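You operate a simulated robot arm through the tools that you are given. There is no shell and no other tool. Be economical: measure what you need, move in short steps, check, and stop when the job is done.

Carry out the task below with a simulated robot arm. There is one attempt and no reset: what you move stays moved.

JOB
Put things in order on the sideboard. At the end: the green notebook (marked "SEEDS") stands where the pink ornament stood; the brass scoop stands where the quince jar stood; the blue china ladle stands where the brass scoop stood; the quince jar stands on top of the white jug; the pink ornament stands where the blue china ladle stood; whatever was shut is shut again. Leave all else as you found it, and nothing knocked over.

Only the result counts: the job must be done as asked and must still hold three seconds after the hand-in. Knocking over, shifting, dropping, spilling or breaking anything else fails it.

ROBOT AND FRAMES
A 7-joint arm with a two-finger parallel gripper, fixed in place. Base frame: the origin is at the foot of the arm, x ahead of it, y to its left, z up. Lengths are in m, angles in rad, forces in N, time in s.
With the tool pointing down near the work surface it reaches from about 0.24 to 0.68 m from the base axis. Its first joint turns from -1.152 to 1.152 rad. Payload 2.4 kg.
The TCP is the grasp point between the finger pads, 0.03 m short of the fingertips. In the tool frame z runs along the fingers and y along their closing line. The gripper opens to 0.094 m. The fingers are 0.028 m wide and 0.01 m thick; the gripper's body (0.05 by 0.096 m) begins 0.055 m behind the TCP.
Orientation is that of the tool frame in the base frame, as [roll, pitch, yaw] about the fixed x, y, z axes, in that order (R = Rz(yaw) Ry(pitch) Rx(roll)). With the fingers straight down and closing along the base's y, the tool's x points along the base's -x, its y along +y and its z along -z.

CONTROLS
- The arm moves only by the tool arm_command. Its argument "plan" is a list of rows, each a list of 2 entries, a list of its own where there are three numbers: the shift along the tool's x, y, z in units of 30 mm (1.0 is 30 mm), then the turn, a rotation vector about the tool's x, y, z in units of 8 degrees (1.0 is 8 degrees). In form: [[[tx, ty, tz], [rx, ry, rz]], ...]. A call has 1 to 8 rows; each row shifts and turns the commanded pose from where the row before left it, along the tool's axes as they then stand. "jaw" is the finger opening in m, from 0 to 0.094, set as the call begins (left out, the last holds). A call with a number of a shift or a turn outside -1 to 1 is refused whole. A row lasts 0.2 s, in which the tool goes at most 0.05 m and 0.15 rad; a call with a longer step from one row to the next is refused whole, and so is a gripper value outside its range. A pose out of reach is approached as far as the arm can. The call stops where the force on the tool passes 40 N (or 10 N more than at its start, if that is more) or the arm is blocked; 0.2 s more then pass. Each finger travels about 0.153 m/s and halts on what it meets, pressing with about 34 N; the grip force reading is that of the motor and also rises with nothing between the fingers. The clock runs only during rows and for 0.2 s after the last one: add rows that do not move to give the fingers time. It gives the time, the measured TCP pose, the force on the tool (base axes), the opening and the grip force at its end, in the units of the frame above (readings bear some noise), with the torque about the TCP (base axes, N m) and any sound that the robot's microphone picked up, and new pictures: "show" is both (left out), scene, wrist or none.
- Cameras (640 x 400 px; columns grow to the right, rows downward): "scene" is fixed at [0.0307, 0.4644, 1.4493]; the picture's right is [-0.83, -0.55, 0.00], its down [-0.29, 0.43, -0.86] and it looks along [0.47, -0.71, -0.52] (base axes); focal length 363 px, centre (320, 200). "wrist" rides on the gripper at [0.076, 0.014, -0.102] in the tool frame; the picture's right is [-0.18, 0.98, 0.00], its down [-0.75, -0.14, -0.64] and it looks along [-0.63, -0.12, 0.77] (tool axes); focal length 243 px, centre (320, 200). There is no depth. A picture from a camera that has moved, and an enlarged one, comes with that camera's place and axes in the base frame and with its lens.
- close_up(camera, box): a new picture of the part [left, top, right, bottom] of that camera's present view, enlarged. No time passes.
- job_done(): hands the job in; it is judged then, once.

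Work in short steps. Places have to be worked out from the pictures, the camera data and where the tool is seen: move nearer, look again, correct. Check each grasp and each placing, and mend what went wrong. You have 120 turns and 200 pictures in all, those below and enlarged ones among them. Open the gripper and draw the arm clear of the work before you hand the job in, unless the task says otherwise; then end with one line.

The tools are called as name(argument=value, ...) on one line, values as JSON. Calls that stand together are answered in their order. arm_command: Moves the arm, as the interface text tells. Its arguments: {"type":"object","properties":{"plan":{"type":"array"},"jaw":{"type":"number"},"show":{"type":"string","enum":["both","scene","wrist","none"]}},"required":["plan"]} The other tools are called the same way: close_up (camera, box) takes an enlarged picture of a part of a camera's view; job_done () hands the job in.

At the start:

```text
time: 0.0
tcp_pos: [0.271, -0.1674, 1.1693]
ee_rot: [-3.141, 0.001, -3.141]
contact_force: [-0.4, -0.4, -0.3]
moment: [-0.01, 0.01, 0.0]
grip_width: 0.0941
grasp_force: 0.1
```

scene: 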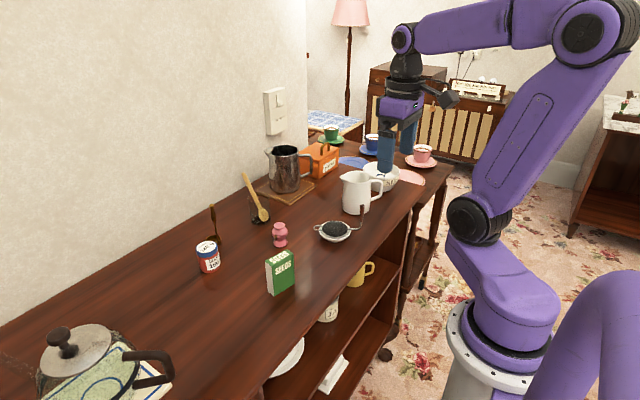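
wrist: 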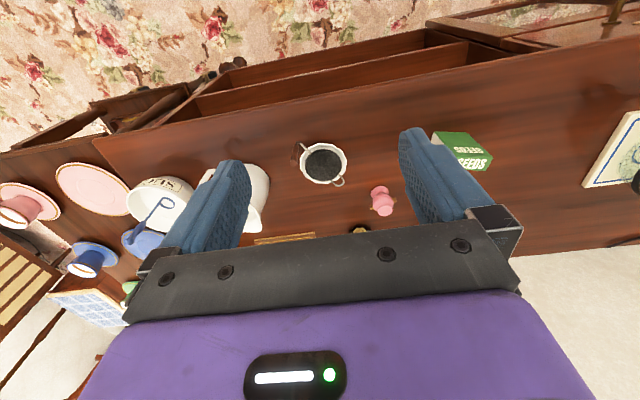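

I'll start by looking closely at the objects on the sideboard.

close_up(camera="scene", box=[180, 130, 340, 230])

close_up(camera="scene", box=[180, 200, 340, 300])

close_up(camera="scene", box=[300, 110, 460, 210])

```text
4.00 times, centred on (260, 180) of scene
camera zoom: at [0.0307, 0.4644, 1.4493], right [-0.83, -0.55, 0.0], down [-0.29, 0.43, -0.86], along [0.47, -0.71, -0.52], focal length 1451 px, centre (560, 280)
```

zoom: 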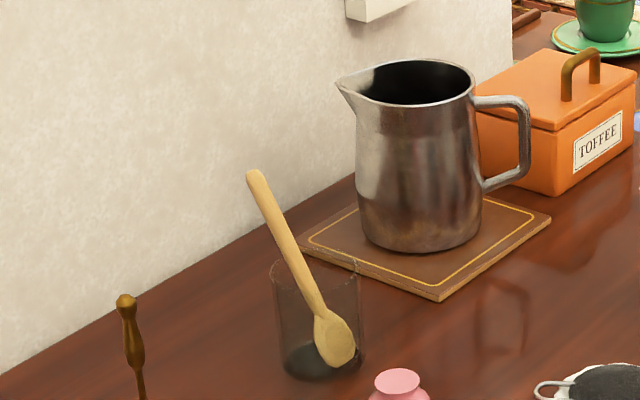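

```text
4.00 times, centred on (260, 250) of scene
camera zoom: at [0.0307, 0.4644, 1.4493], right [-0.83, -0.55, 0.0], down [-0.29, 0.43, -0.86], along [0.47, -0.71, -0.52], focal length 1451 px, centre (560, 0)
```

zoom: 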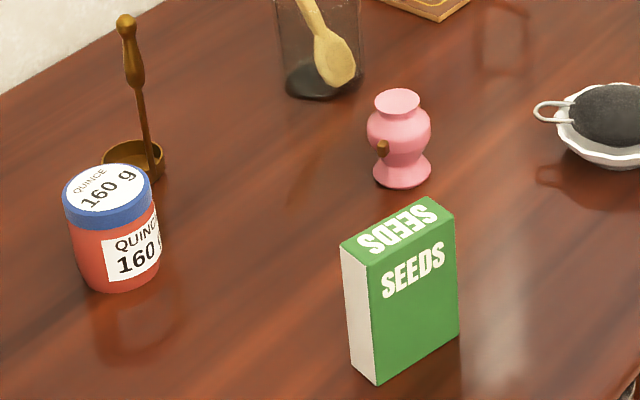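

```text
4.00 times, centred on (380, 160) of scene
camera zoom: at [0.0307, 0.4644, 1.4493], right [-0.83, -0.55, 0.0], down [-0.29, 0.43, -0.86], along [0.47, -0.71, -0.52], focal length 1451 px, centre (80, 360)
```

zoom: 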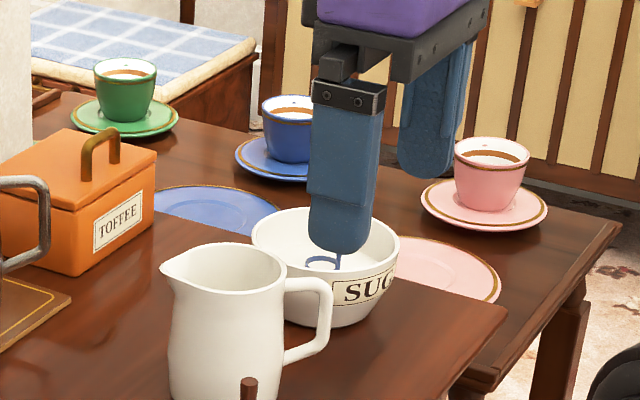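

close_up(camera="wrist", box=[80, 150, 280, 275])

close_up(camera="wrist", box=[280, 120, 520, 270])

close_up(camera="scene", box=[260, 250, 420, 400])

```text
3.20 times, centred on (180, 212) of wrist
camera zoom: at [0.1933, -0.152, 1.2728], right [0.18, 0.98, 0.0], down [0.75, -0.14, 0.64], along [0.63, -0.12, -0.77], focal length 776 px, centre (768, 160)
```

zoom: 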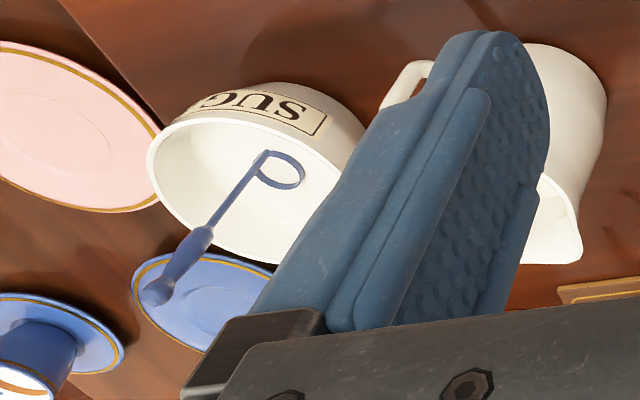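

```text
2.67 times, centred on (400, 195) of wrist
camera zoom: at [0.1933, -0.152, 1.2728], right [0.18, 0.98, 0.0], down [0.75, -0.14, 0.64], along [0.63, -0.12, -0.77], focal length 647 px, centre (107, 213)
```

zoom: 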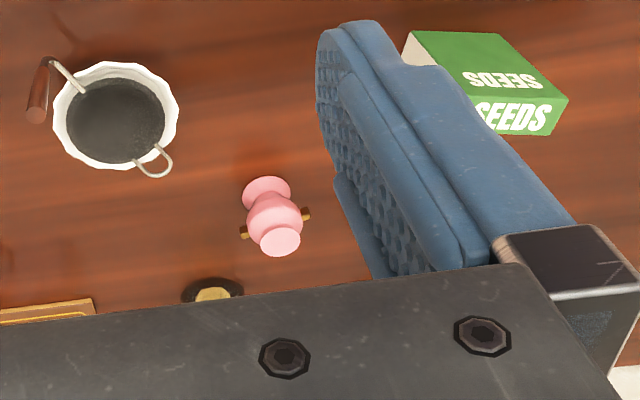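

```text
2.67 times, centred on (340, 325) of scene
camera zoom: at [0.0307, 0.4644, 1.4493], right [-0.83, -0.55, 0.0], down [-0.29, 0.43, -0.86], along [0.47, -0.71, -0.52], focal length 967 px, centre (267, -133)
```

zoom: 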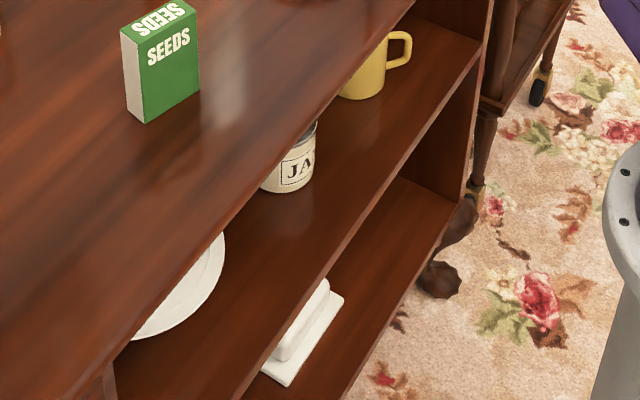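

I read the sideboard top at about z≈0.87. Next I'll fly over the jug and bowl at the same height to see both from above.

arm_command(plan=[[[-0.6, -1, 0], [0, 0, 0]], [[-0.6, -1, 0], [0, 0, 0]], [[-0.6, -1, 0], [0, 0, 0]], [[-0.6, -1, 0], [0, 0, 0]], [[-0.6, -1, 0], [0, 0, 0]], [[-0.6, -1, 0], [0, 0, 0]]], show="wrist")

```text
time: 1.4
tcp_pos: [0.3791, -0.3476, 1.171]
ee_rot: [3.141, 0.0, -3.142]
contact_force: [-0.1, -0.7, 0.1]
moment: [0.0, -0.02, 0.04]
grip_width: 0.0939
grasp_force: 0.1
camera wrist: at [0.3022, -0.332, 1.2735], right [0.18, 0.98, 0.0], down [0.75, -0.14, 0.64], along [0.63, -0.12, -0.77], focal length 243 px, centre (320, 200)
```

wrist: 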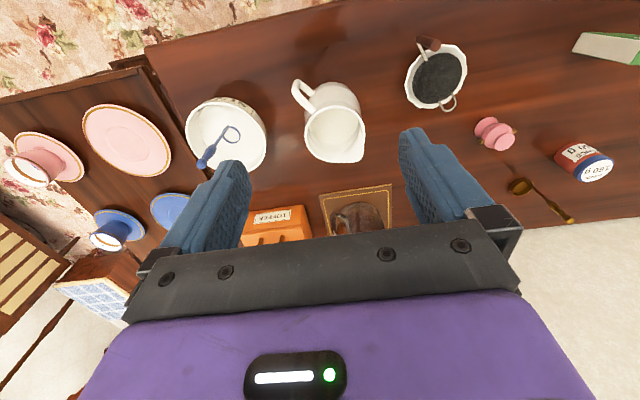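

close_up(camera="wrist", box=[180, 70, 380, 195])

close_up(camera="wrist", box=[380, 20, 640, 235])

close_up(camera="scene", box=[330, 130, 450, 220])

```text
3.20 times, centred on (280, 132) of wrist
camera zoom: at [0.3022, -0.332, 1.2735], right [0.18, 0.98, 0.0], down [0.75, -0.14, 0.64], along [0.63, -0.12, -0.77], focal length 776 px, centre (448, 416)
```

zoom: 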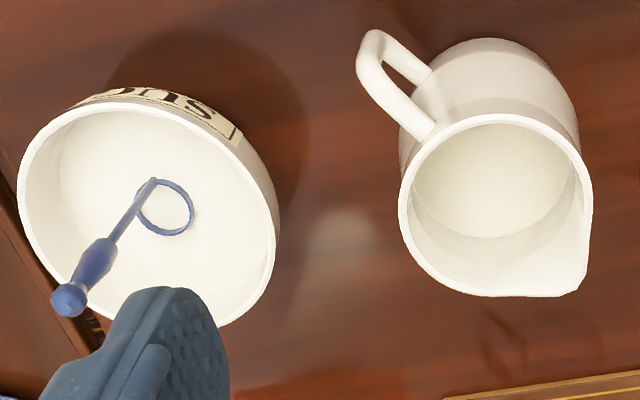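

```text
1.86 times, centred on (510, 128) of wrist
camera zoom: at [0.3022, -0.332, 1.2735], right [0.18, 0.98, 0.0], down [0.75, -0.14, 0.64], along [0.63, -0.12, -0.77], focal length 451 px, centre (-34, 335)
```

zoom: 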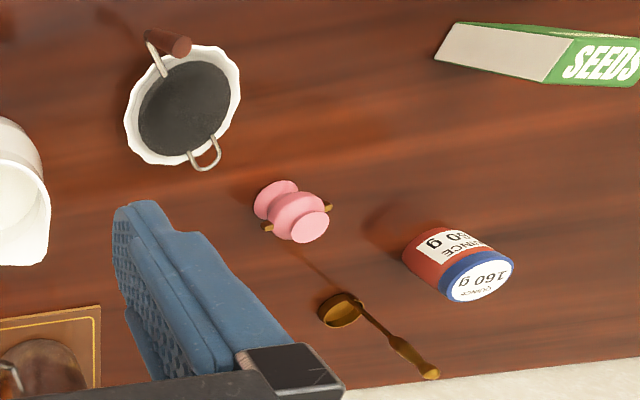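

```text
4.44 times, centred on (390, 175) of scene
camera zoom: at [0.0307, 0.4644, 1.4493], right [-0.83, -0.55, 0.0], down [-0.29, 0.43, -0.86], along [0.47, -0.71, -0.52], focal length 1612 px, centre (9, 311)
```

zoom: 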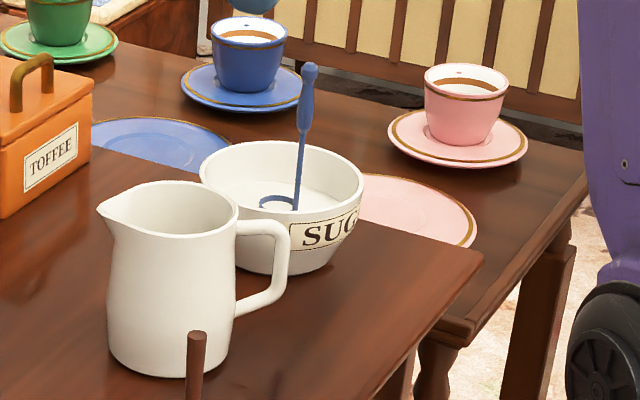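

The jug is open at the top, with a filled level about 5 cm below its rim. The blue ladle stands in the sugar bowl. I put the jar's lid at about (0.596, 0.070, 0.932), so I'll move above it.

arm_command(plan=[[[-0.5, 1, 0], [0, 0, 0]], [[-0.5, 1, 0], [0, 0, 0]], [[-0.5, 1, 0], [0, 0, 0]], [[-0.5, 1, 0], [0, 0, 0]], [[-0.5, 1, 0], [0, 0, 0]], [[-0.5, 1, 0], [0, 0, 0]], [[-0.5, 1, 0], [0, 0, 0]]], show="none")

arm_command(plan=[[[-0.5, 1, 0.2], [0, 0, 0]], [[-0.5, 1, 0.2], [0, 0, 0]], [[-0.5, 1, 0.2], [0, 0, 0]], [[-0.5, 1, 0.2], [0, 0, 0]], [[-0.5, 1, 0.3], [0, 0, 0]], [[-0.5, 1, 0.3], [0, 0, 0]], [[-0.5, 0.6, 0.3], [0, 0, 0]]], show="both")

```text
time: 3.0
tcp_pos: [0.481, -0.138, 1.1727]
ee_rot: [3.141, 0.001, -3.141]
contact_force: [0.0, 0.2, 0.5]
moment: [-0.03, -0.01, 0.01]
grip_width: 0.094
grasp_force: 0.0
```

```text
time: 4.6
tcp_pos: [0.5879, 0.06, 1.1215]
ee_rot: [3.139, 0.001, 3.141]
contact_force: [0.1, -0.6, 0.1]
moment: [0.01, 0.0, 0.03]
grip_width: 0.094
grasp_force: 0.1
camera wrist: at [0.5108, 0.0755, 1.224], right [0.18, 0.98, 0.0], down [0.75, -0.14, 0.64], along [0.63, -0.12, -0.77], focal length 243 px, centre (320, 200)
```

scene: 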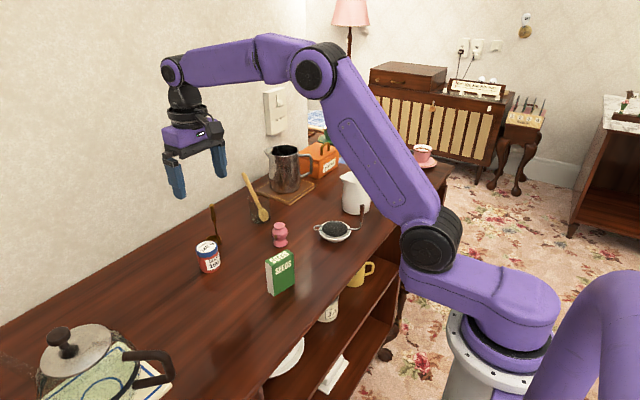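
wrist: 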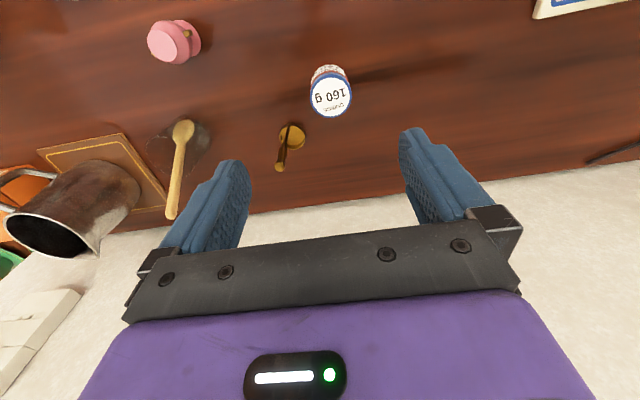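

close_up(camera="wrist", box=[240, 40, 400, 180])

```text
2.86 times, centred on (320, 110) of wrist
camera zoom: at [0.5108, 0.0755, 1.224], right [0.18, 0.98, 0.0], down [0.75, -0.14, 0.64], along [0.63, -0.12, -0.77], focal length 693 px, centre (320, 457)
```

zoom: 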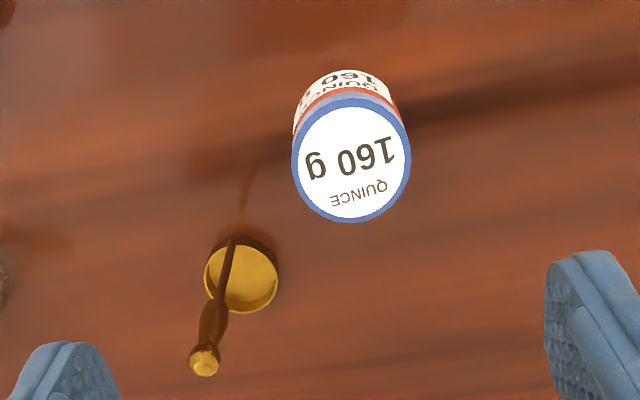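

Lid centre is about (0.600, 0.071). I'll line up over it and go down most of the way with the jaw at 0.075.

arm_command(plan=[[[-0.4, 0.37, 0.8], [0, 0, 0]], [[0, 0, 1], [0, 0, 0]], [[0, 0, 1], [0, 0, 0]], [[0, 0, 1], [0, 0, 0]], [[0, 0, 0.6], [0, 0, 0]], [[0, 0, 0], [0, 0, 0]]], jaw=0.075, show="both")

close_up(camera="scene", box=[150, 190, 270, 290])

```text
time: 6.0
tcp_pos: [0.6009, 0.0696, 0.9888]
ee_rot: [-3.141, 0.0, -3.141]
contact_force: [-0.5, -0.2, 1.0]
moment: [-0.05, 0.0, -0.03]
grip_width: 0.0749
grasp_force: 0.1
camera wrist: at [0.5232, 0.0848, 1.0919], right [0.18, 0.98, 0.0], down [0.75, -0.14, 0.64], along [0.63, -0.12, -0.77], focal length 243 px, centre (320, 200)
```

scene: 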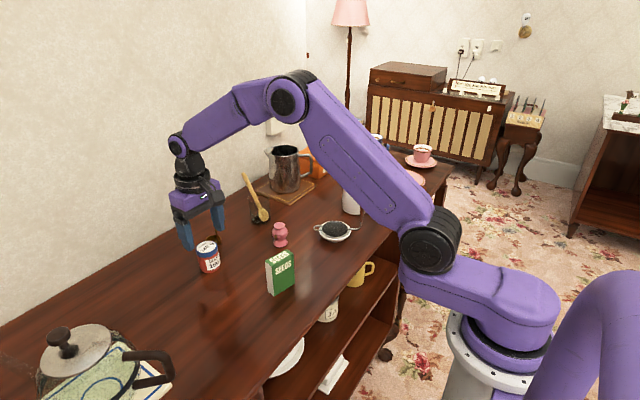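
wrist: 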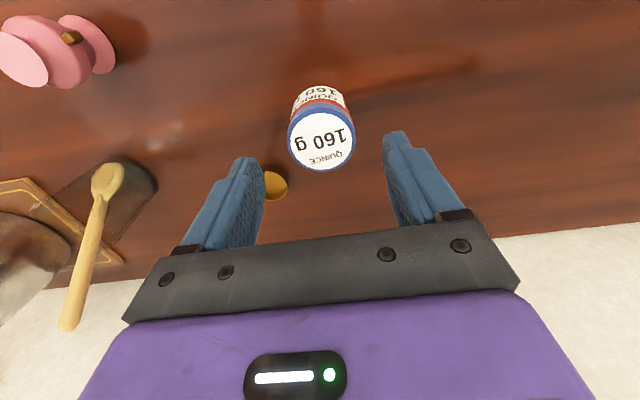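

```text
4.00 times, centred on (210, 240) of scene
camera zoom: at [0.0307, 0.4644, 1.4493], right [-0.83, -0.55, 0.0], down [-0.29, 0.43, -0.86], along [0.47, -0.71, -0.52], focal length 1451 px, centre (760, 40)
```

zoom: 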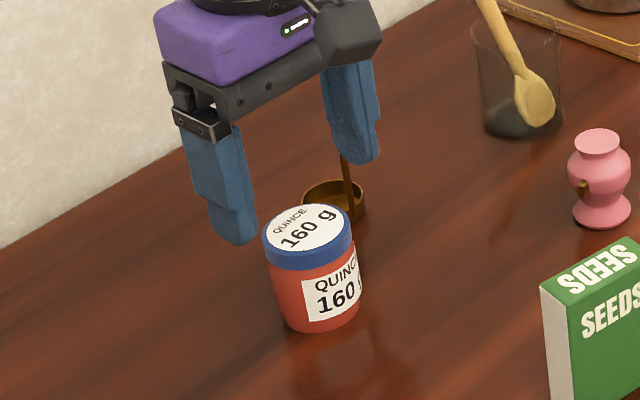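

Aligned. I'll lower 40 mm so the pads overlap the lid by about 12 mm, then close.

arm_command(plan=[[[0, 0, 0.7], [0, 0, 0]], [[0, 0, 0.65], [0, 0, 0]], [[0, 0, 0], [0, 0, 0]]], show="none")

arm_command(plan=[[[0, 0, 0], [0, 0, 0]], [[0, 0, 0], [0, 0, 0]], [[0, 0, 0], [0, 0, 0]]], jaw=0.03, show="both")

close_up(camera="scene", box=[150, 190, 270, 290])

```text
time: 6.8
tcp_pos: [0.6005, 0.0706, 0.9487]
ee_rot: [3.141, 0.001, 3.141]
contact_force: [0.1, 0.1, 0.1]
moment: [0.01, -0.04, 0.02]
grip_width: 0.0746
grasp_force: 0.1
```

```text
time: 7.6
tcp_pos: [0.6, 0.0712, 0.9486]
ee_rot: [-3.141, 0.0, 3.14]
contact_force: [0.2, -0.4, -0.3]
moment: [0.03, -0.01, -0.01]
grip_width: 0.0466
grasp_force: 34.0
camera wrist: at [0.5231, 0.0869, 1.051], right [0.18, 0.98, 0.0], down [0.75, -0.14, 0.64], along [0.63, -0.12, -0.77], focal length 243 px, centre (320, 200)
```

scene: 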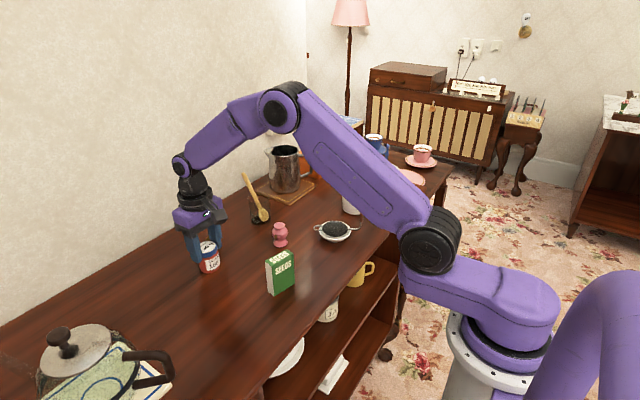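
wrist: 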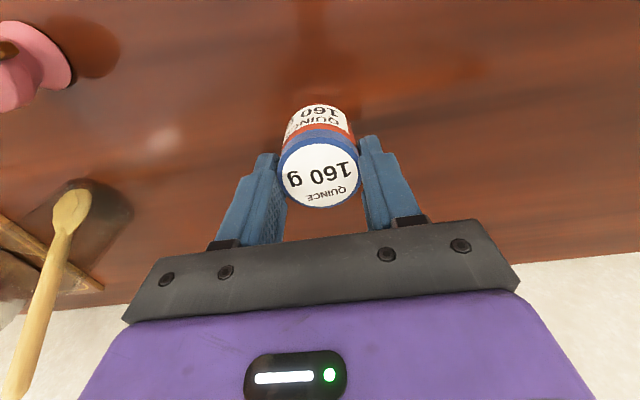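

```text
4.00 times, centred on (210, 240) of scene
camera zoom: at [0.0307, 0.4644, 1.4493], right [-0.83, -0.55, 0.0], down [-0.29, 0.43, -0.86], along [0.47, -0.71, -0.52], focal length 1451 px, centre (760, 40)
```

zoom: 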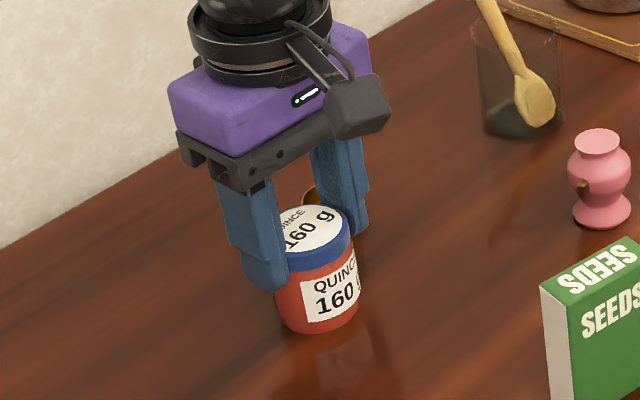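

Gripped at 0.0466 m. I'll lift straight up and check.

arm_command(plan=[[[0, 0, -0.5], [0, 0, 0]], [[0, 0, -1], [0, 0, 0]], [[0, 0, -1], [0, 0, 0]], [[0, 0, -1], [0, 0, 0]], [[0, 0, -1], [0, 0, 0]], [[0, 0, -1], [0, 0, 0]]], show="both")

close_up(camera="scene", box=[150, 120, 270, 220])

```text
time: 9.0
tcp_pos: [0.6015, 0.0705, 1.1109]
ee_rot: [3.141, -0.001, -3.141]
contact_force: [-0.8, -0.4, -1.6]
moment: [0.01, -0.01, 0.01]
grip_width: 0.0467
grasp_force: 33.6
camera wrist: at [0.5252, 0.0863, 1.2141], right [0.18, 0.98, 0.0], down [0.75, -0.14, 0.64], along [0.63, -0.12, -0.77], focal length 243 px, centre (320, 200)
```

scene: 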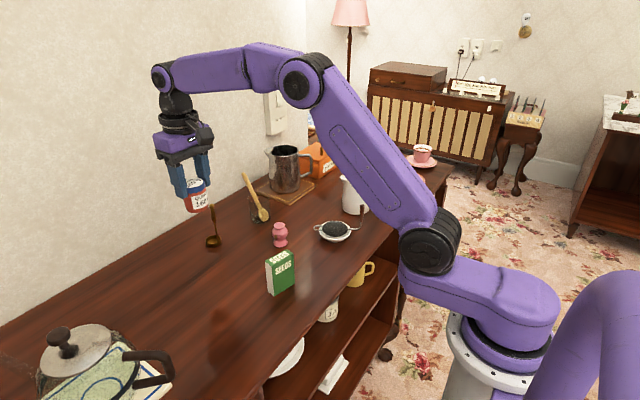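
wrist: 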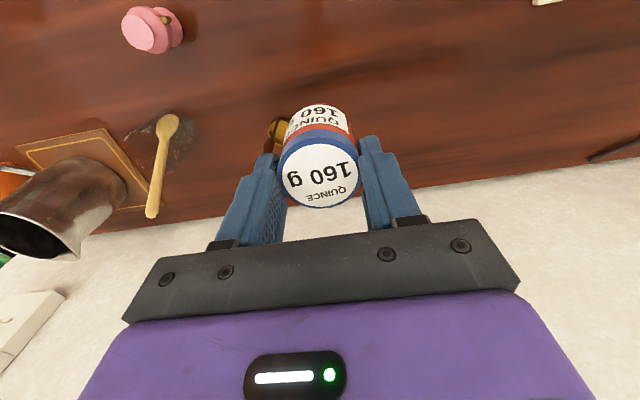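

```text
4.00 times, centred on (210, 170) of scene
camera zoom: at [0.0307, 0.4644, 1.4493], right [-0.83, -0.55, 0.0], down [-0.29, 0.43, -0.86], along [0.47, -0.71, -0.52], focal length 1451 px, centre (760, 320)
```

zoom: 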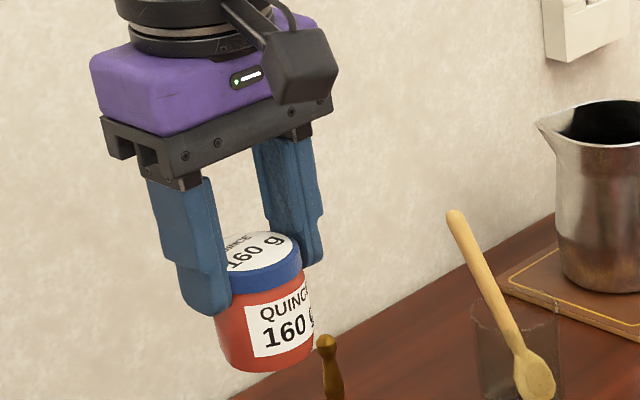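

The jar is held firmly. I'll carry it over the jug.

arm_command(plan=[[[0.38, -0.98, 0], [0, 0, 0]], [[0.38, -0.98, 0], [0, 0, 0]], [[0.38, -0.98, 0], [0, 0, 0]], [[0.38, -0.98, 0], [0, 0, 0]], [[0.38, -0.98, 0], [0, 0, 0]], [[0.38, -0.98, 0], [0, 0, 0]], [[0.38, -0.98, 0], [0, 0, 0]]], show="none")

arm_command(plan=[[[0.38, -0.98, 0], [0, 0, 0]], [[0.38, -0.98, 0], [0, 0, 0]], [[0.38, -0.98, 0], [0, 0, 0]], [[0.38, -0.98, 0], [0, 0, 0]], [[0.38, -0.98, 0], [0, 0, 0]], [[0.38, -0.98, 0], [0, 0, 0]], [[0.38, -0.98, 0], [0, 0, 0]], [[0, 0, 0], [0, 0, 0]]], show="both")

close_up(camera="scene", box=[310, 110, 430, 220])

close_up(camera="wrist", box=[240, 60, 440, 220])

```text
time: 10.6
tcp_pos: [0.5207, -0.1358, 1.1091]
ee_rot: [-3.141, 0.001, -3.14]
contact_force: [0.5, 0.0, -1.9]
moment: [-0.03, 0.0, -0.03]
grip_width: 0.0468
grasp_force: 33.7
```

```text
time: 12.4
tcp_pos: [0.4409, -0.3414, 1.1114]
ee_rot: [-3.141, 0.0, 3.141]
contact_force: [-0.3, 0.0, -1.3]
moment: [-0.01, -0.02, -0.03]
grip_width: 0.0467
grasp_force: 33.8
camera wrist: at [0.364, -0.3251, 1.2139], right [0.18, 0.98, 0.0], down [0.75, -0.14, 0.64], along [0.63, -0.12, -0.77], focal length 243 px, centre (320, 200)
```

scene: 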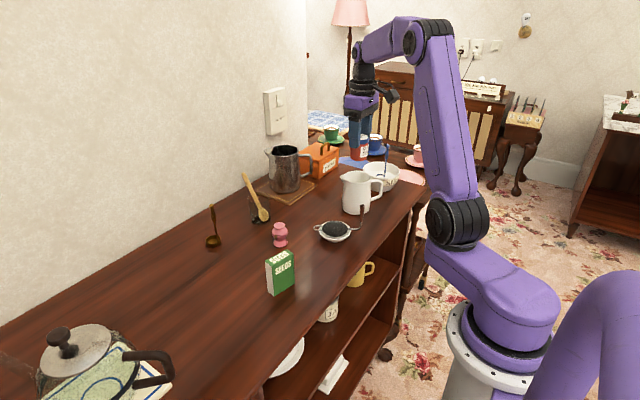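
wrist: 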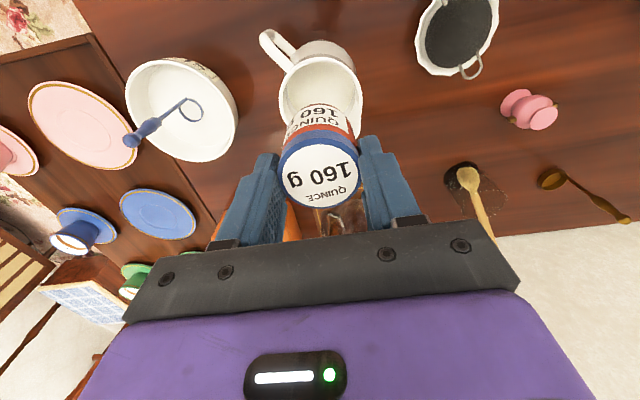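

```text
3.64 times, centred on (370, 165) of scene
camera zoom: at [0.0307, 0.4643, 1.4493], right [-0.83, -0.55, 0.0], down [-0.29, 0.43, -0.86], along [0.47, -0.71, -0.52], focal length 1319 px, centre (138, 327)
```

zoom: 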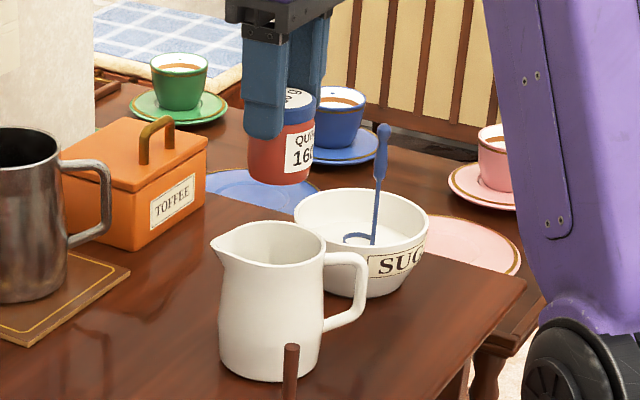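

```text
2.50 times, centred on (340, 140) of wrist
camera zoom: at [0.364, -0.3251, 1.2139], right [0.18, 0.98, 0.0], down [0.75, -0.14, 0.64], along [0.63, -0.12, -0.77], focal length 606 px, centre (270, 350)
```

zoom: 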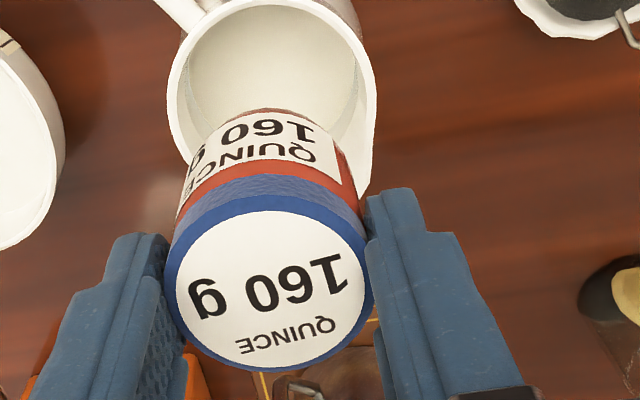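

The jar is centred to within a few mm. I'll lower it to just above the rim and check alignment.

arm_command(plan=[[[0.1, 0.08, 0.6], [0, 0, 0]], [[0, 0, 0.6], [0, 0, 0]], [[0, 0, 0.5], [0, 0, 0]], [[0, 0, 0], [0, 0, 0]]], show="none")

close_up(camera="scene", box=[320, 130, 420, 220])

close_up(camera="wrist", box=[240, 60, 440, 220])

```text
time: 13.4
tcp_pos: [0.4383, -0.3392, 1.0622]
ee_rot: [-3.141, 0.0, 3.142]
contact_force: [0.6, -0.2, -0.4]
moment: [0.0, -0.01, -0.02]
grip_width: 0.0467
grasp_force: 34.2
```

```text
4.44 times, centred on (370, 175) of scene
camera zoom: at [0.0307, 0.4644, 1.4493], right [-0.83, -0.55, 0.0], down [-0.29, 0.43, -0.86], along [0.47, -0.71, -0.52], focal length 1612 px, centre (98, 311)
```

zoom: 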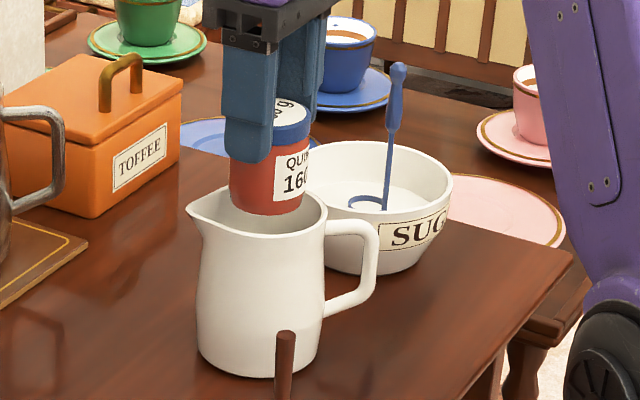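

```text
2.50 times, centred on (340, 140) of wrist
camera zoom: at [0.3618, -0.3227, 1.1633], right [0.18, 0.98, 0.0], down [0.75, -0.14, 0.64], along [0.63, -0.12, -0.77], focal length 606 px, centre (270, 350)
```

zoom: 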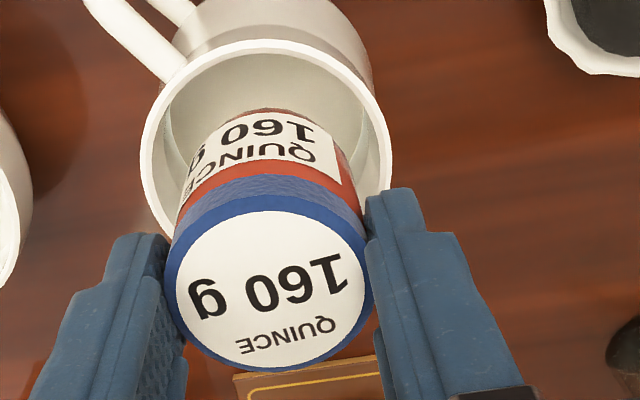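

Jar is centred in the rim within ~2 mm. Next I'll lower slowly into the jug, watching force.

arm_command(plan=[[[-0.07, 0.04, 0.3], [0, 0, 0]], [[0, 0, 0.4], [0, 0, 0]], [[0, 0, 0.4], [0, 0, 0]], [[0, 0, 0.3], [0, 0, 0]], [[0, 0, 0.1], [0, 0, 0]], [[0, 0, 0], [0, 0, 0]]], show="none")

close_up(camera="scene", box=[320, 130, 420, 220])

close_up(camera="wrist", box=[240, 60, 440, 220])

```text
time: 14.0
tcp_pos: [0.4406, -0.3383, 1.0486]
ee_rot: [-3.134, 0.012, -3.141]
contact_force: [-1.2, 1.7, 8.6]
moment: [0.25, 0.13, 0.0]
grip_width: 0.0465
grasp_force: 34.0
stopped in row 3: the force on the tool passed its limit at 57 N (the readings are from after the stop); the commanded pose is now the measured one
```

```text
4.44 times, centred on (370, 175) of scene
camera zoom: at [0.0305, 0.4645, 1.4493], right [-0.83, -0.55, 0.0], down [-0.29, 0.43, -0.86], along [0.47, -0.71, -0.52], focal length 1612 px, centre (98, 311)
```

zoom: 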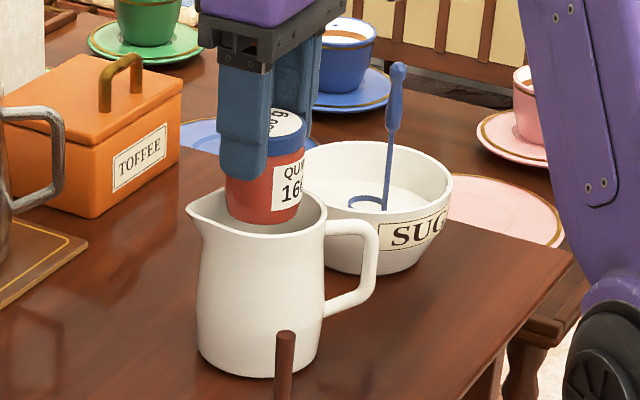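

```text
2.50 times, centred on (340, 140) of wrist
camera zoom: at [0.3632, -0.3216, 1.1509], right [0.18, 0.98, -0.01], down [0.75, -0.13, 0.65], along [0.64, -0.12, -0.76], focal length 606 px, centre (270, 350)
```

zoom: 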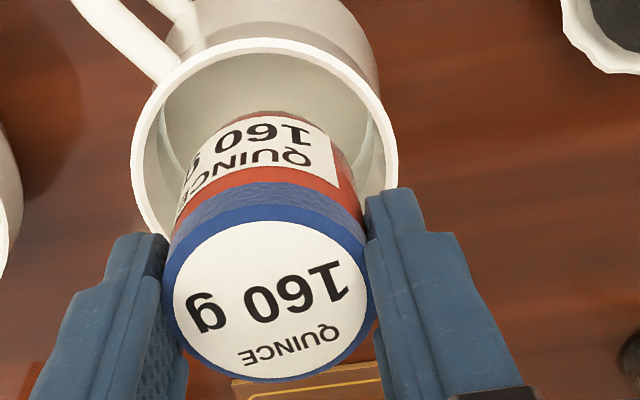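

Contact came at the rim plane, with the jar bottom at about z≈0.98 and no side clash visible, so the jug seems effectively closed at its top. I'll raise a little, level the tool and look from both views.

arm_command(plan=[[[0, 0, -0.25], [-0.054, 0.086, 0]], [[0, 0, 0], [0, 0, 0]]], show="none")

close_up(camera="scene", box=[340, 150, 390, 190])

close_up(camera="wrist", box=[260, 60, 380, 160])

```text
time: 14.6
tcp_pos: [0.4425, -0.3375, 1.0544]
ee_rot: [-3.141, -0.003, 3.141]
contact_force: [0.4, -0.1, -2.2]
moment: [0.01, 0.0, 0.0]
grip_width: 0.0466
grasp_force: 34.1
```

```text
10.00 times, centred on (365, 170) of scene
camera zoom: at [0.0307, 0.4644, 1.4493], right [-0.83, -0.55, 0.0], down [-0.29, 0.43, -0.86], along [0.47, -0.71, -0.52], focal length 3628 px, centre (-130, 500)
```

zoom: 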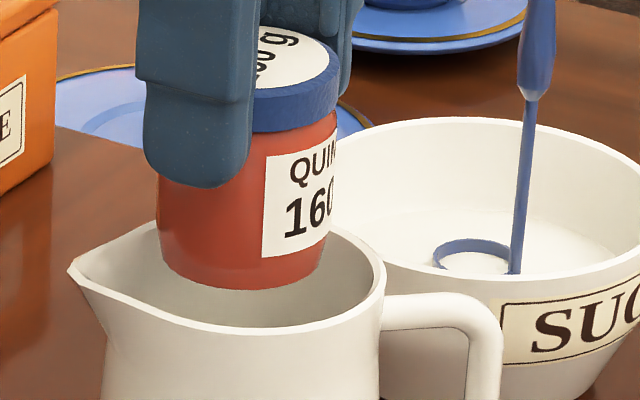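

```text
4.00 times, centred on (320, 110) of wrist
camera zoom: at [0.365, -0.3221, 1.1573], right [0.18, 0.98, 0.0], down [0.76, -0.14, 0.64], along [0.63, -0.12, -0.77], focal length 970 px, centre (320, 560)
```

zoom: 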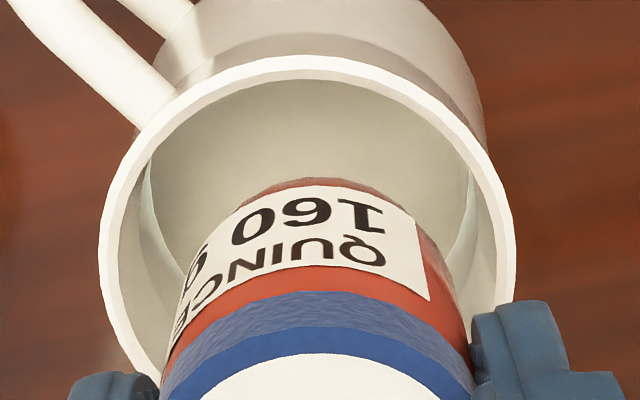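

Held level at 1.054 and centred on the jug. I'll lower in small steps to find a gentle contact.

arm_command(plan=[[[0, 0, 0.1], [0, 0, 0]], [[0, 0, 0.05], [0, 0, 0]], [[0, 0, 0], [0, 0, 0]]], show="none")

```text
time: 15.4
tcp_pos: [0.4419, -0.338, 1.0495]
ee_rot: [3.141, -0.004, 3.141]
contact_force: [-0.5, -0.2, -2.2]
moment: [-0.01, -0.04, 0.01]
grip_width: 0.0464
grasp_force: 34.7
```

No contact yet. I'll take two more small steps.

arm_command(plan=[[[0, 0, 0.06], [0, 0, 0]], [[0, 0, 0], [0, 0, 0]]], show="none")

arm_command(plan=[[[0, 0, 0.06], [0, 0, 0]], [[0, 0, 0], [0, 0, 0]]], show="none")

```text
time: 16.0
tcp_pos: [0.4419, -0.3375, 1.0494]
ee_rot: [-3.14, -0.001, -3.141]
contact_force: [-0.5, -0.8, 5.4]
moment: [-0.04, -0.08, -0.03]
grip_width: 0.0465
grasp_force: 34.2
```

```text
time: 16.6
tcp_pos: [0.4424, -0.3383, 1.0488]
ee_rot: [-3.14, 0.001, 3.141]
contact_force: [-3.5, 4.1, 23.9]
moment: [0.37, -0.13, 0.08]
grip_width: 0.0464
grasp_force: 34.4
```

There's firm contact inside the rim footprint, so the jar rests on a surface there. I'll relieve the pressure, then open slightly and check that it stays put.

arm_command(plan=[[[0, 0, -0.07], [0, 0, 0]], [[0, 0, 0], [0, 0, 0]]], show="none")

arm_command(plan=[[[0, 0, 0], [0, 0, 0]], [[0, 0, 0], [0, 0, 0]]], jaw=0.053, show="none")

close_up(camera="scene", box=[340, 140, 400, 190])

close_up(camera="wrist", box=[240, 60, 400, 220])

```text
time: 17.2
tcp_pos: [0.4417, -0.3376, 1.0487]
ee_rot: [3.141, -0.001, -3.141]
contact_force: [1.7, 1.2, 11.5]
moment: [0.06, -0.35, -0.03]
grip_width: 0.0462
grasp_force: 34.0
```

```text
time: 17.8
tcp_pos: [0.4418, -0.3388, 1.0491]
ee_rot: [-3.14, -0.003, 3.141]
contact_force: [-0.5, 0.0, 0.8]
moment: [-0.04, 0.0, -0.04]
grip_width: 0.0529
grasp_force: 0.1
```

```text
8.00 times, centred on (370, 165) of scene
camera zoom: at [0.0307, 0.4644, 1.4493], right [-0.83, -0.55, 0.0], down [-0.29, 0.43, -0.86], along [0.47, -0.71, -0.52], focal length 2902 px, centre (-80, 480)
```

zoom: 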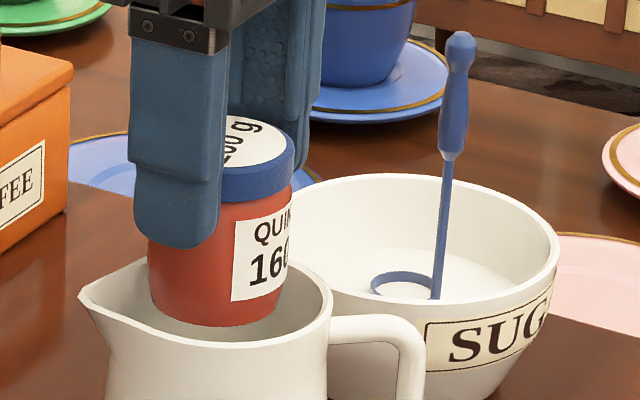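

```text
2.50 times, centred on (320, 140) of wrist
camera zoom: at [0.3648, -0.3224, 1.1519], right [0.18, 0.98, 0.0], down [0.76, -0.14, 0.64], along [0.63, -0.12, -0.77], focal length 606 px, centre (320, 350)
```

zoom: 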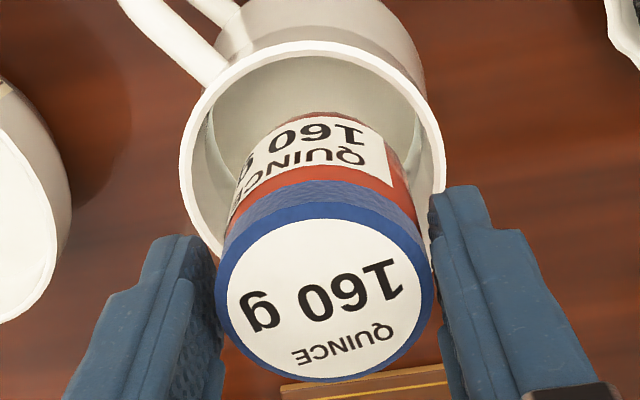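

Released, and the jar stays standing on the jug top. I'll open wider and rise straight up.

arm_command(plan=[[[0, 0, 0], [0, 0, 0]], [[0, 0, -0.5], [0, 0, 0]], [[0, 0, -1], [0, 0, 0]], [[0, 0, -1], [0, 0, 0]], [[0, 0, -1], [0, 0, 0]], [[0, 0, 0], [0, 0, 0]]], jaw=0.075, show="both")

close_up(camera="scene", box=[330, 130, 410, 220])

```text
time: 19.2
tcp_pos: [0.4397, -0.3367, 1.1556]
ee_rot: [3.141, -0.002, -3.141]
contact_force: [0.3, -0.3, 0.2]
moment: [0.02, 0.01, -0.01]
grip_width: 0.0748
grasp_force: 0.0
camera wrist: at [0.3628, -0.3212, 1.2576], right [0.18, 0.98, 0.0], down [0.76, -0.14, 0.64], along [0.63, -0.12, -0.77], focal length 243 px, centre (320, 200)
```

scene: 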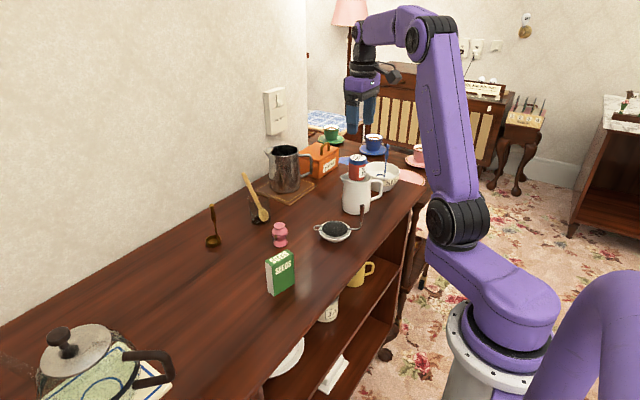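
wrist: 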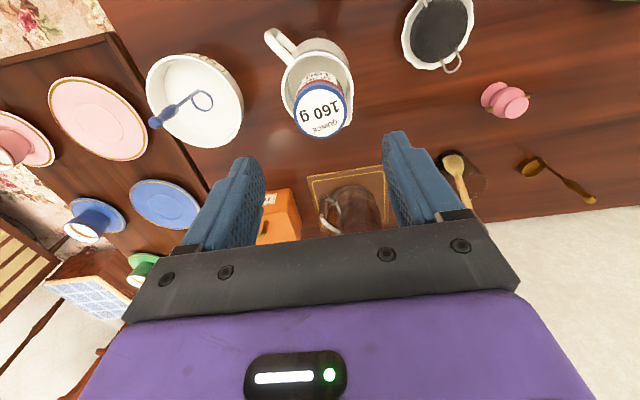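

```text
4.44 times, centred on (370, 175) of scene
camera zoom: at [0.0307, 0.4644, 1.4493], right [-0.83, -0.55, 0.0], down [-0.29, 0.43, -0.86], along [0.47, -0.71, -0.52], focal length 1612 px, centre (98, 311)
```

zoom: 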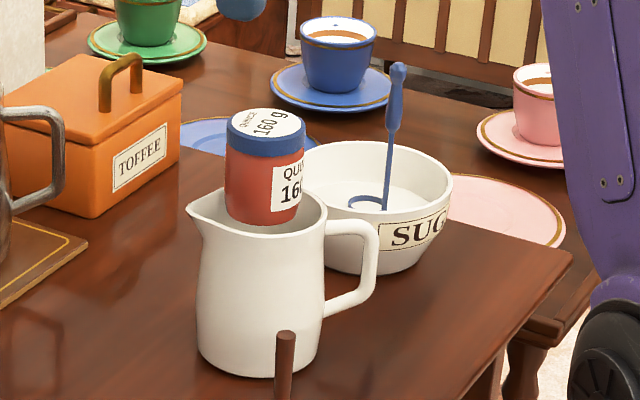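

The jar stands on the jug. Now the brass scoop: I'll travel above its handle at about (0.648, 0.003).

arm_command(plan=[[[-0.58, 0.944, 0], [0, 0, 0]], [[-0.58, 0.944, 0], [0, 0, 0]], [[-0.58, 0.944, 0], [0, 0, 0]], [[-0.58, 0.944, 0], [0, 0, 0]], [[-0.58, 0.944, 0], [0, 0, 0]], [[-0.58, 0.944, 0], [0, 0, 0]]], show="none")

arm_command(plan=[[[-0.58, 0.944, 0.3], [0, 0, 0]], [[-0.58, 0.944, 0.3], [0, 0, 0]], [[-0.58, 0.944, 0.3], [0, 0, 0]], [[-0.58, 0.944, 0.3], [0, 0, 0]], [[-0.58, 0.944, 0.3], [0, 0, 0]], [[-0.58, 0.944, 0.3], [0, 0, 0]], [[0, 0, 0], [0, 0, 0]]], jaw=0.05, show="wrist")

close_up(camera="wrist", box=[260, 60, 420, 200])

```text
time: 20.6
tcp_pos: [0.5445, -0.167, 1.1538]
ee_rot: [3.141, -0.002, 3.141]
contact_force: [0.0, 0.1, -0.5]
moment: [0.0, -0.03, 0.05]
grip_width: 0.075
grasp_force: 0.0
```

```text
time: 22.2
tcp_pos: [0.6476, 0.0025, 1.1002]
ee_rot: [3.141, -0.002, -3.141]
contact_force: [-0.7, 0.6, 1.0]
moment: [0.04, 0.0, 0.03]
grip_width: 0.05
grasp_force: 0.0
camera wrist: at [0.5719, 0.0191, 1.2033], right [0.18, 0.98, 0.0], down [0.76, -0.14, 0.64], along [0.63, -0.12, -0.77], focal length 243 px, centre (320, 200)
```

wrist: 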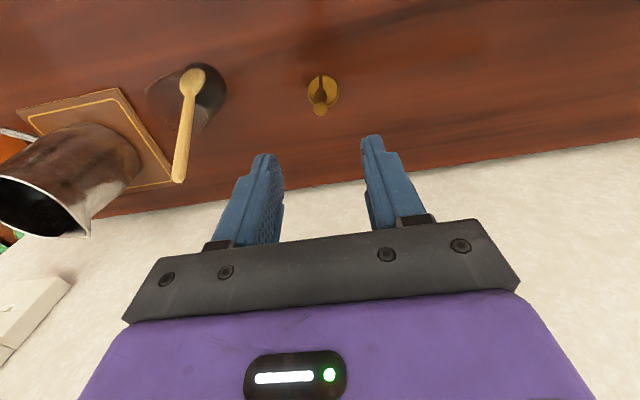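

```text
2.86 times, centred on (340, 130) of wrist
camera zoom: at [0.5719, 0.0191, 1.2033], right [0.18, 0.98, 0.0], down [0.76, -0.14, 0.64], along [0.63, -0.12, -0.77], focal length 693 px, centre (263, 400)
```

zoom: 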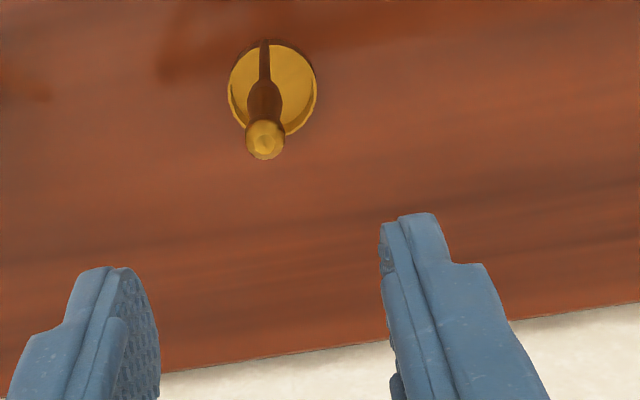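

Handle at (0.644, 0.0055), cup centre at (0.659, 0.006). I'll descend around the handle and close.

arm_command(plan=[[[0.12, 0.1, 0.8], [0, 0, 0]], [[0, 0, 1], [0, 0, 0]], [[0, 0, 1], [0, 0, 0]], [[0, 0, 0.9], [0, 0, 0]], [[0, 0, 0.5], [0, 0, 0]], [[0, 0, 0], [0, 0, 0]]], show="wrist")

close_up(camera="scene", box=[150, 170, 270, 270])

```text
time: 23.6
tcp_pos: [0.6442, 0.0058, 0.9764]
ee_rot: [3.141, -0.003, 3.141]
contact_force: [-0.7, 0.4, 0.1]
moment: [-0.04, 0.0, -0.02]
grip_width: 0.05
grasp_force: 0.0
camera wrist: at [0.5671, 0.021, 1.0779], right [0.18, 0.98, 0.0], down [0.76, -0.14, 0.64], along [0.63, -0.12, -0.77], focal length 243 px, centre (320, 200)
```

wrist: 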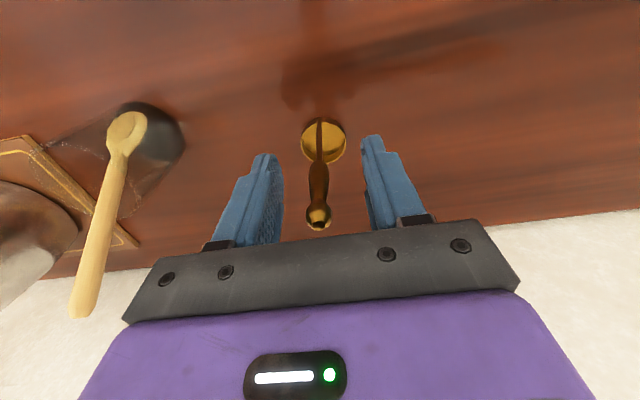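

```text
4.00 times, centred on (210, 220) of scene
camera zoom: at [0.0307, 0.4644, 1.4493], right [-0.83, -0.55, 0.0], down [-0.29, 0.43, -0.86], along [0.47, -0.71, -0.52], focal length 1451 px, centre (760, 120)
```

zoom: 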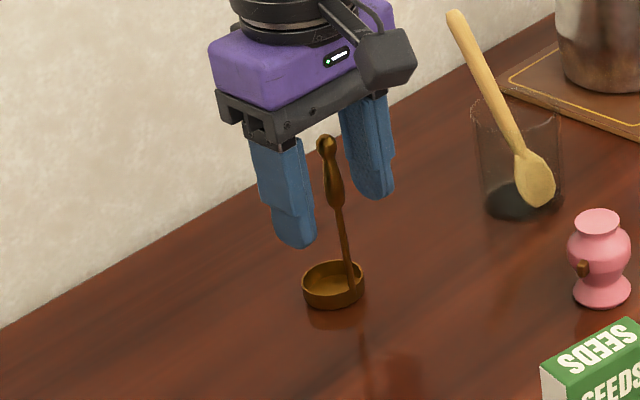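

The handle is between the pads. I'll close on it.

arm_command(plan=[[[0, 0, 0], [0, 0, 0]], [[0, 0, 0], [0, 0, 0]], [[0, 0, 0], [0, 0, 0]]], jaw=0, show="none")

arm_command(plan=[[[0, 0, -0.3], [0, 0, 0]], [[0, 0, -0.7], [0, 0, 0]], [[0, 0, 0], [0, 0, 0]]], show="wrist")

close_up(camera="scene", box=[150, 170, 270, 270])

```text
time: 24.4
tcp_pos: [0.6435, 0.0056, 0.9748]
ee_rot: [3.14, -0.001, 3.141]
contact_force: [-0.1, -0.1, -1.0]
moment: [0.03, 0.0, 0.01]
grip_width: 0.011
grasp_force: 33.6
```

```text
time: 25.2
tcp_pos: [0.6443, 0.0056, 1.0049]
ee_rot: [-3.14, -0.001, 3.141]
contact_force: [0.3, 0.8, 0.1]
moment: [-0.01, 0.02, -0.01]
grip_width: 0.0111
grasp_force: 33.9
camera wrist: at [0.5688, 0.0211, 1.1077], right [0.18, 0.98, 0.0], down [0.76, -0.14, 0.64], along [0.63, -0.12, -0.77], focal length 243 px, centre (320, 200)
```

wrist: 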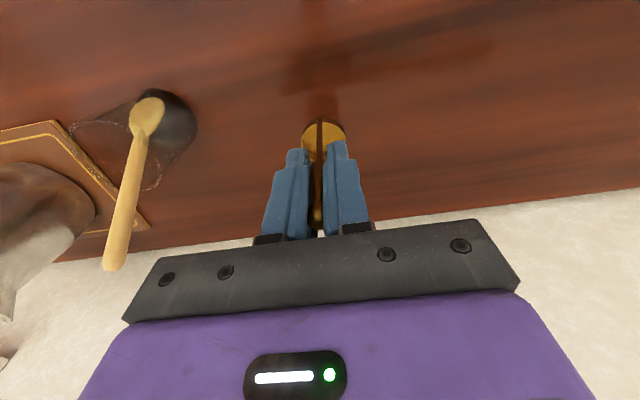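

```text
4.00 times, centred on (210, 220) of scene
camera zoom: at [0.0307, 0.4644, 1.4493], right [-0.83, -0.55, 0.0], down [-0.29, 0.43, -0.86], along [0.47, -0.71, -0.52], focal length 1451 px, centre (760, 120)
```

zoom: 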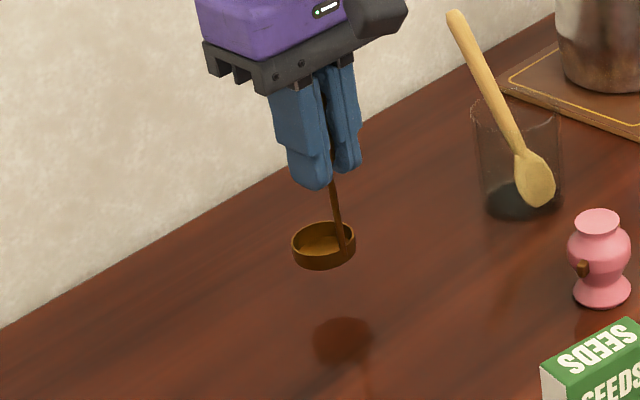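

Held and level. I'll move so the cup centre lands at the jar's old spot (0.600, 0.071), then lower almost to contact.

arm_command(plan=[[[0.65, 0.72, 0], [0, 0, 0]], [[0.65, 0.72, 0], [0, 0, 0]], [[0.62, 0.72, 0], [0, 0, 0]], [[0, 0, 0.5], [0, 0, 0]], [[0, 0, 0.4], [0, 0, 0]], [[0, 0, 0], [0, 0, 0]]], show="none")

arm_command(plan=[[[0, 0, 0.1], [0, 0, 0]], [[0, 0, 0], [0, 0, 0]]], show="none")

close_up(camera="scene", box=[150, 190, 270, 290])

```text
time: 26.6
tcp_pos: [0.5891, 0.0707, 0.9749]
ee_rot: [3.141, -0.005, 3.141]
contact_force: [0.0, -0.2, -0.1]
moment: [0.02, -0.03, -0.02]
grip_width: 0.0114
grasp_force: 34.4
```

```text
time: 27.2
tcp_pos: [0.5883, 0.0707, 0.9742]
ee_rot: [-3.142, -0.002, -3.14]
contact_force: [-8.2, -0.3, 19.4]
moment: [-0.03, 0.45, 0.0]
grip_width: 0.011
grasp_force: 33.6
```

```text
4.00 times, centred on (210, 240) of scene
camera zoom: at [0.0301, 0.4643, 1.4494], right [-0.83, -0.55, 0.0], down [-0.29, 0.43, -0.86], along [0.48, -0.71, -0.52], focal length 1451 px, centre (760, 40)
```

zoom: 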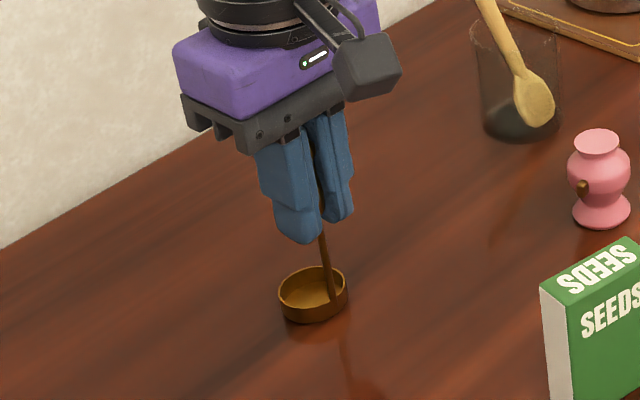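

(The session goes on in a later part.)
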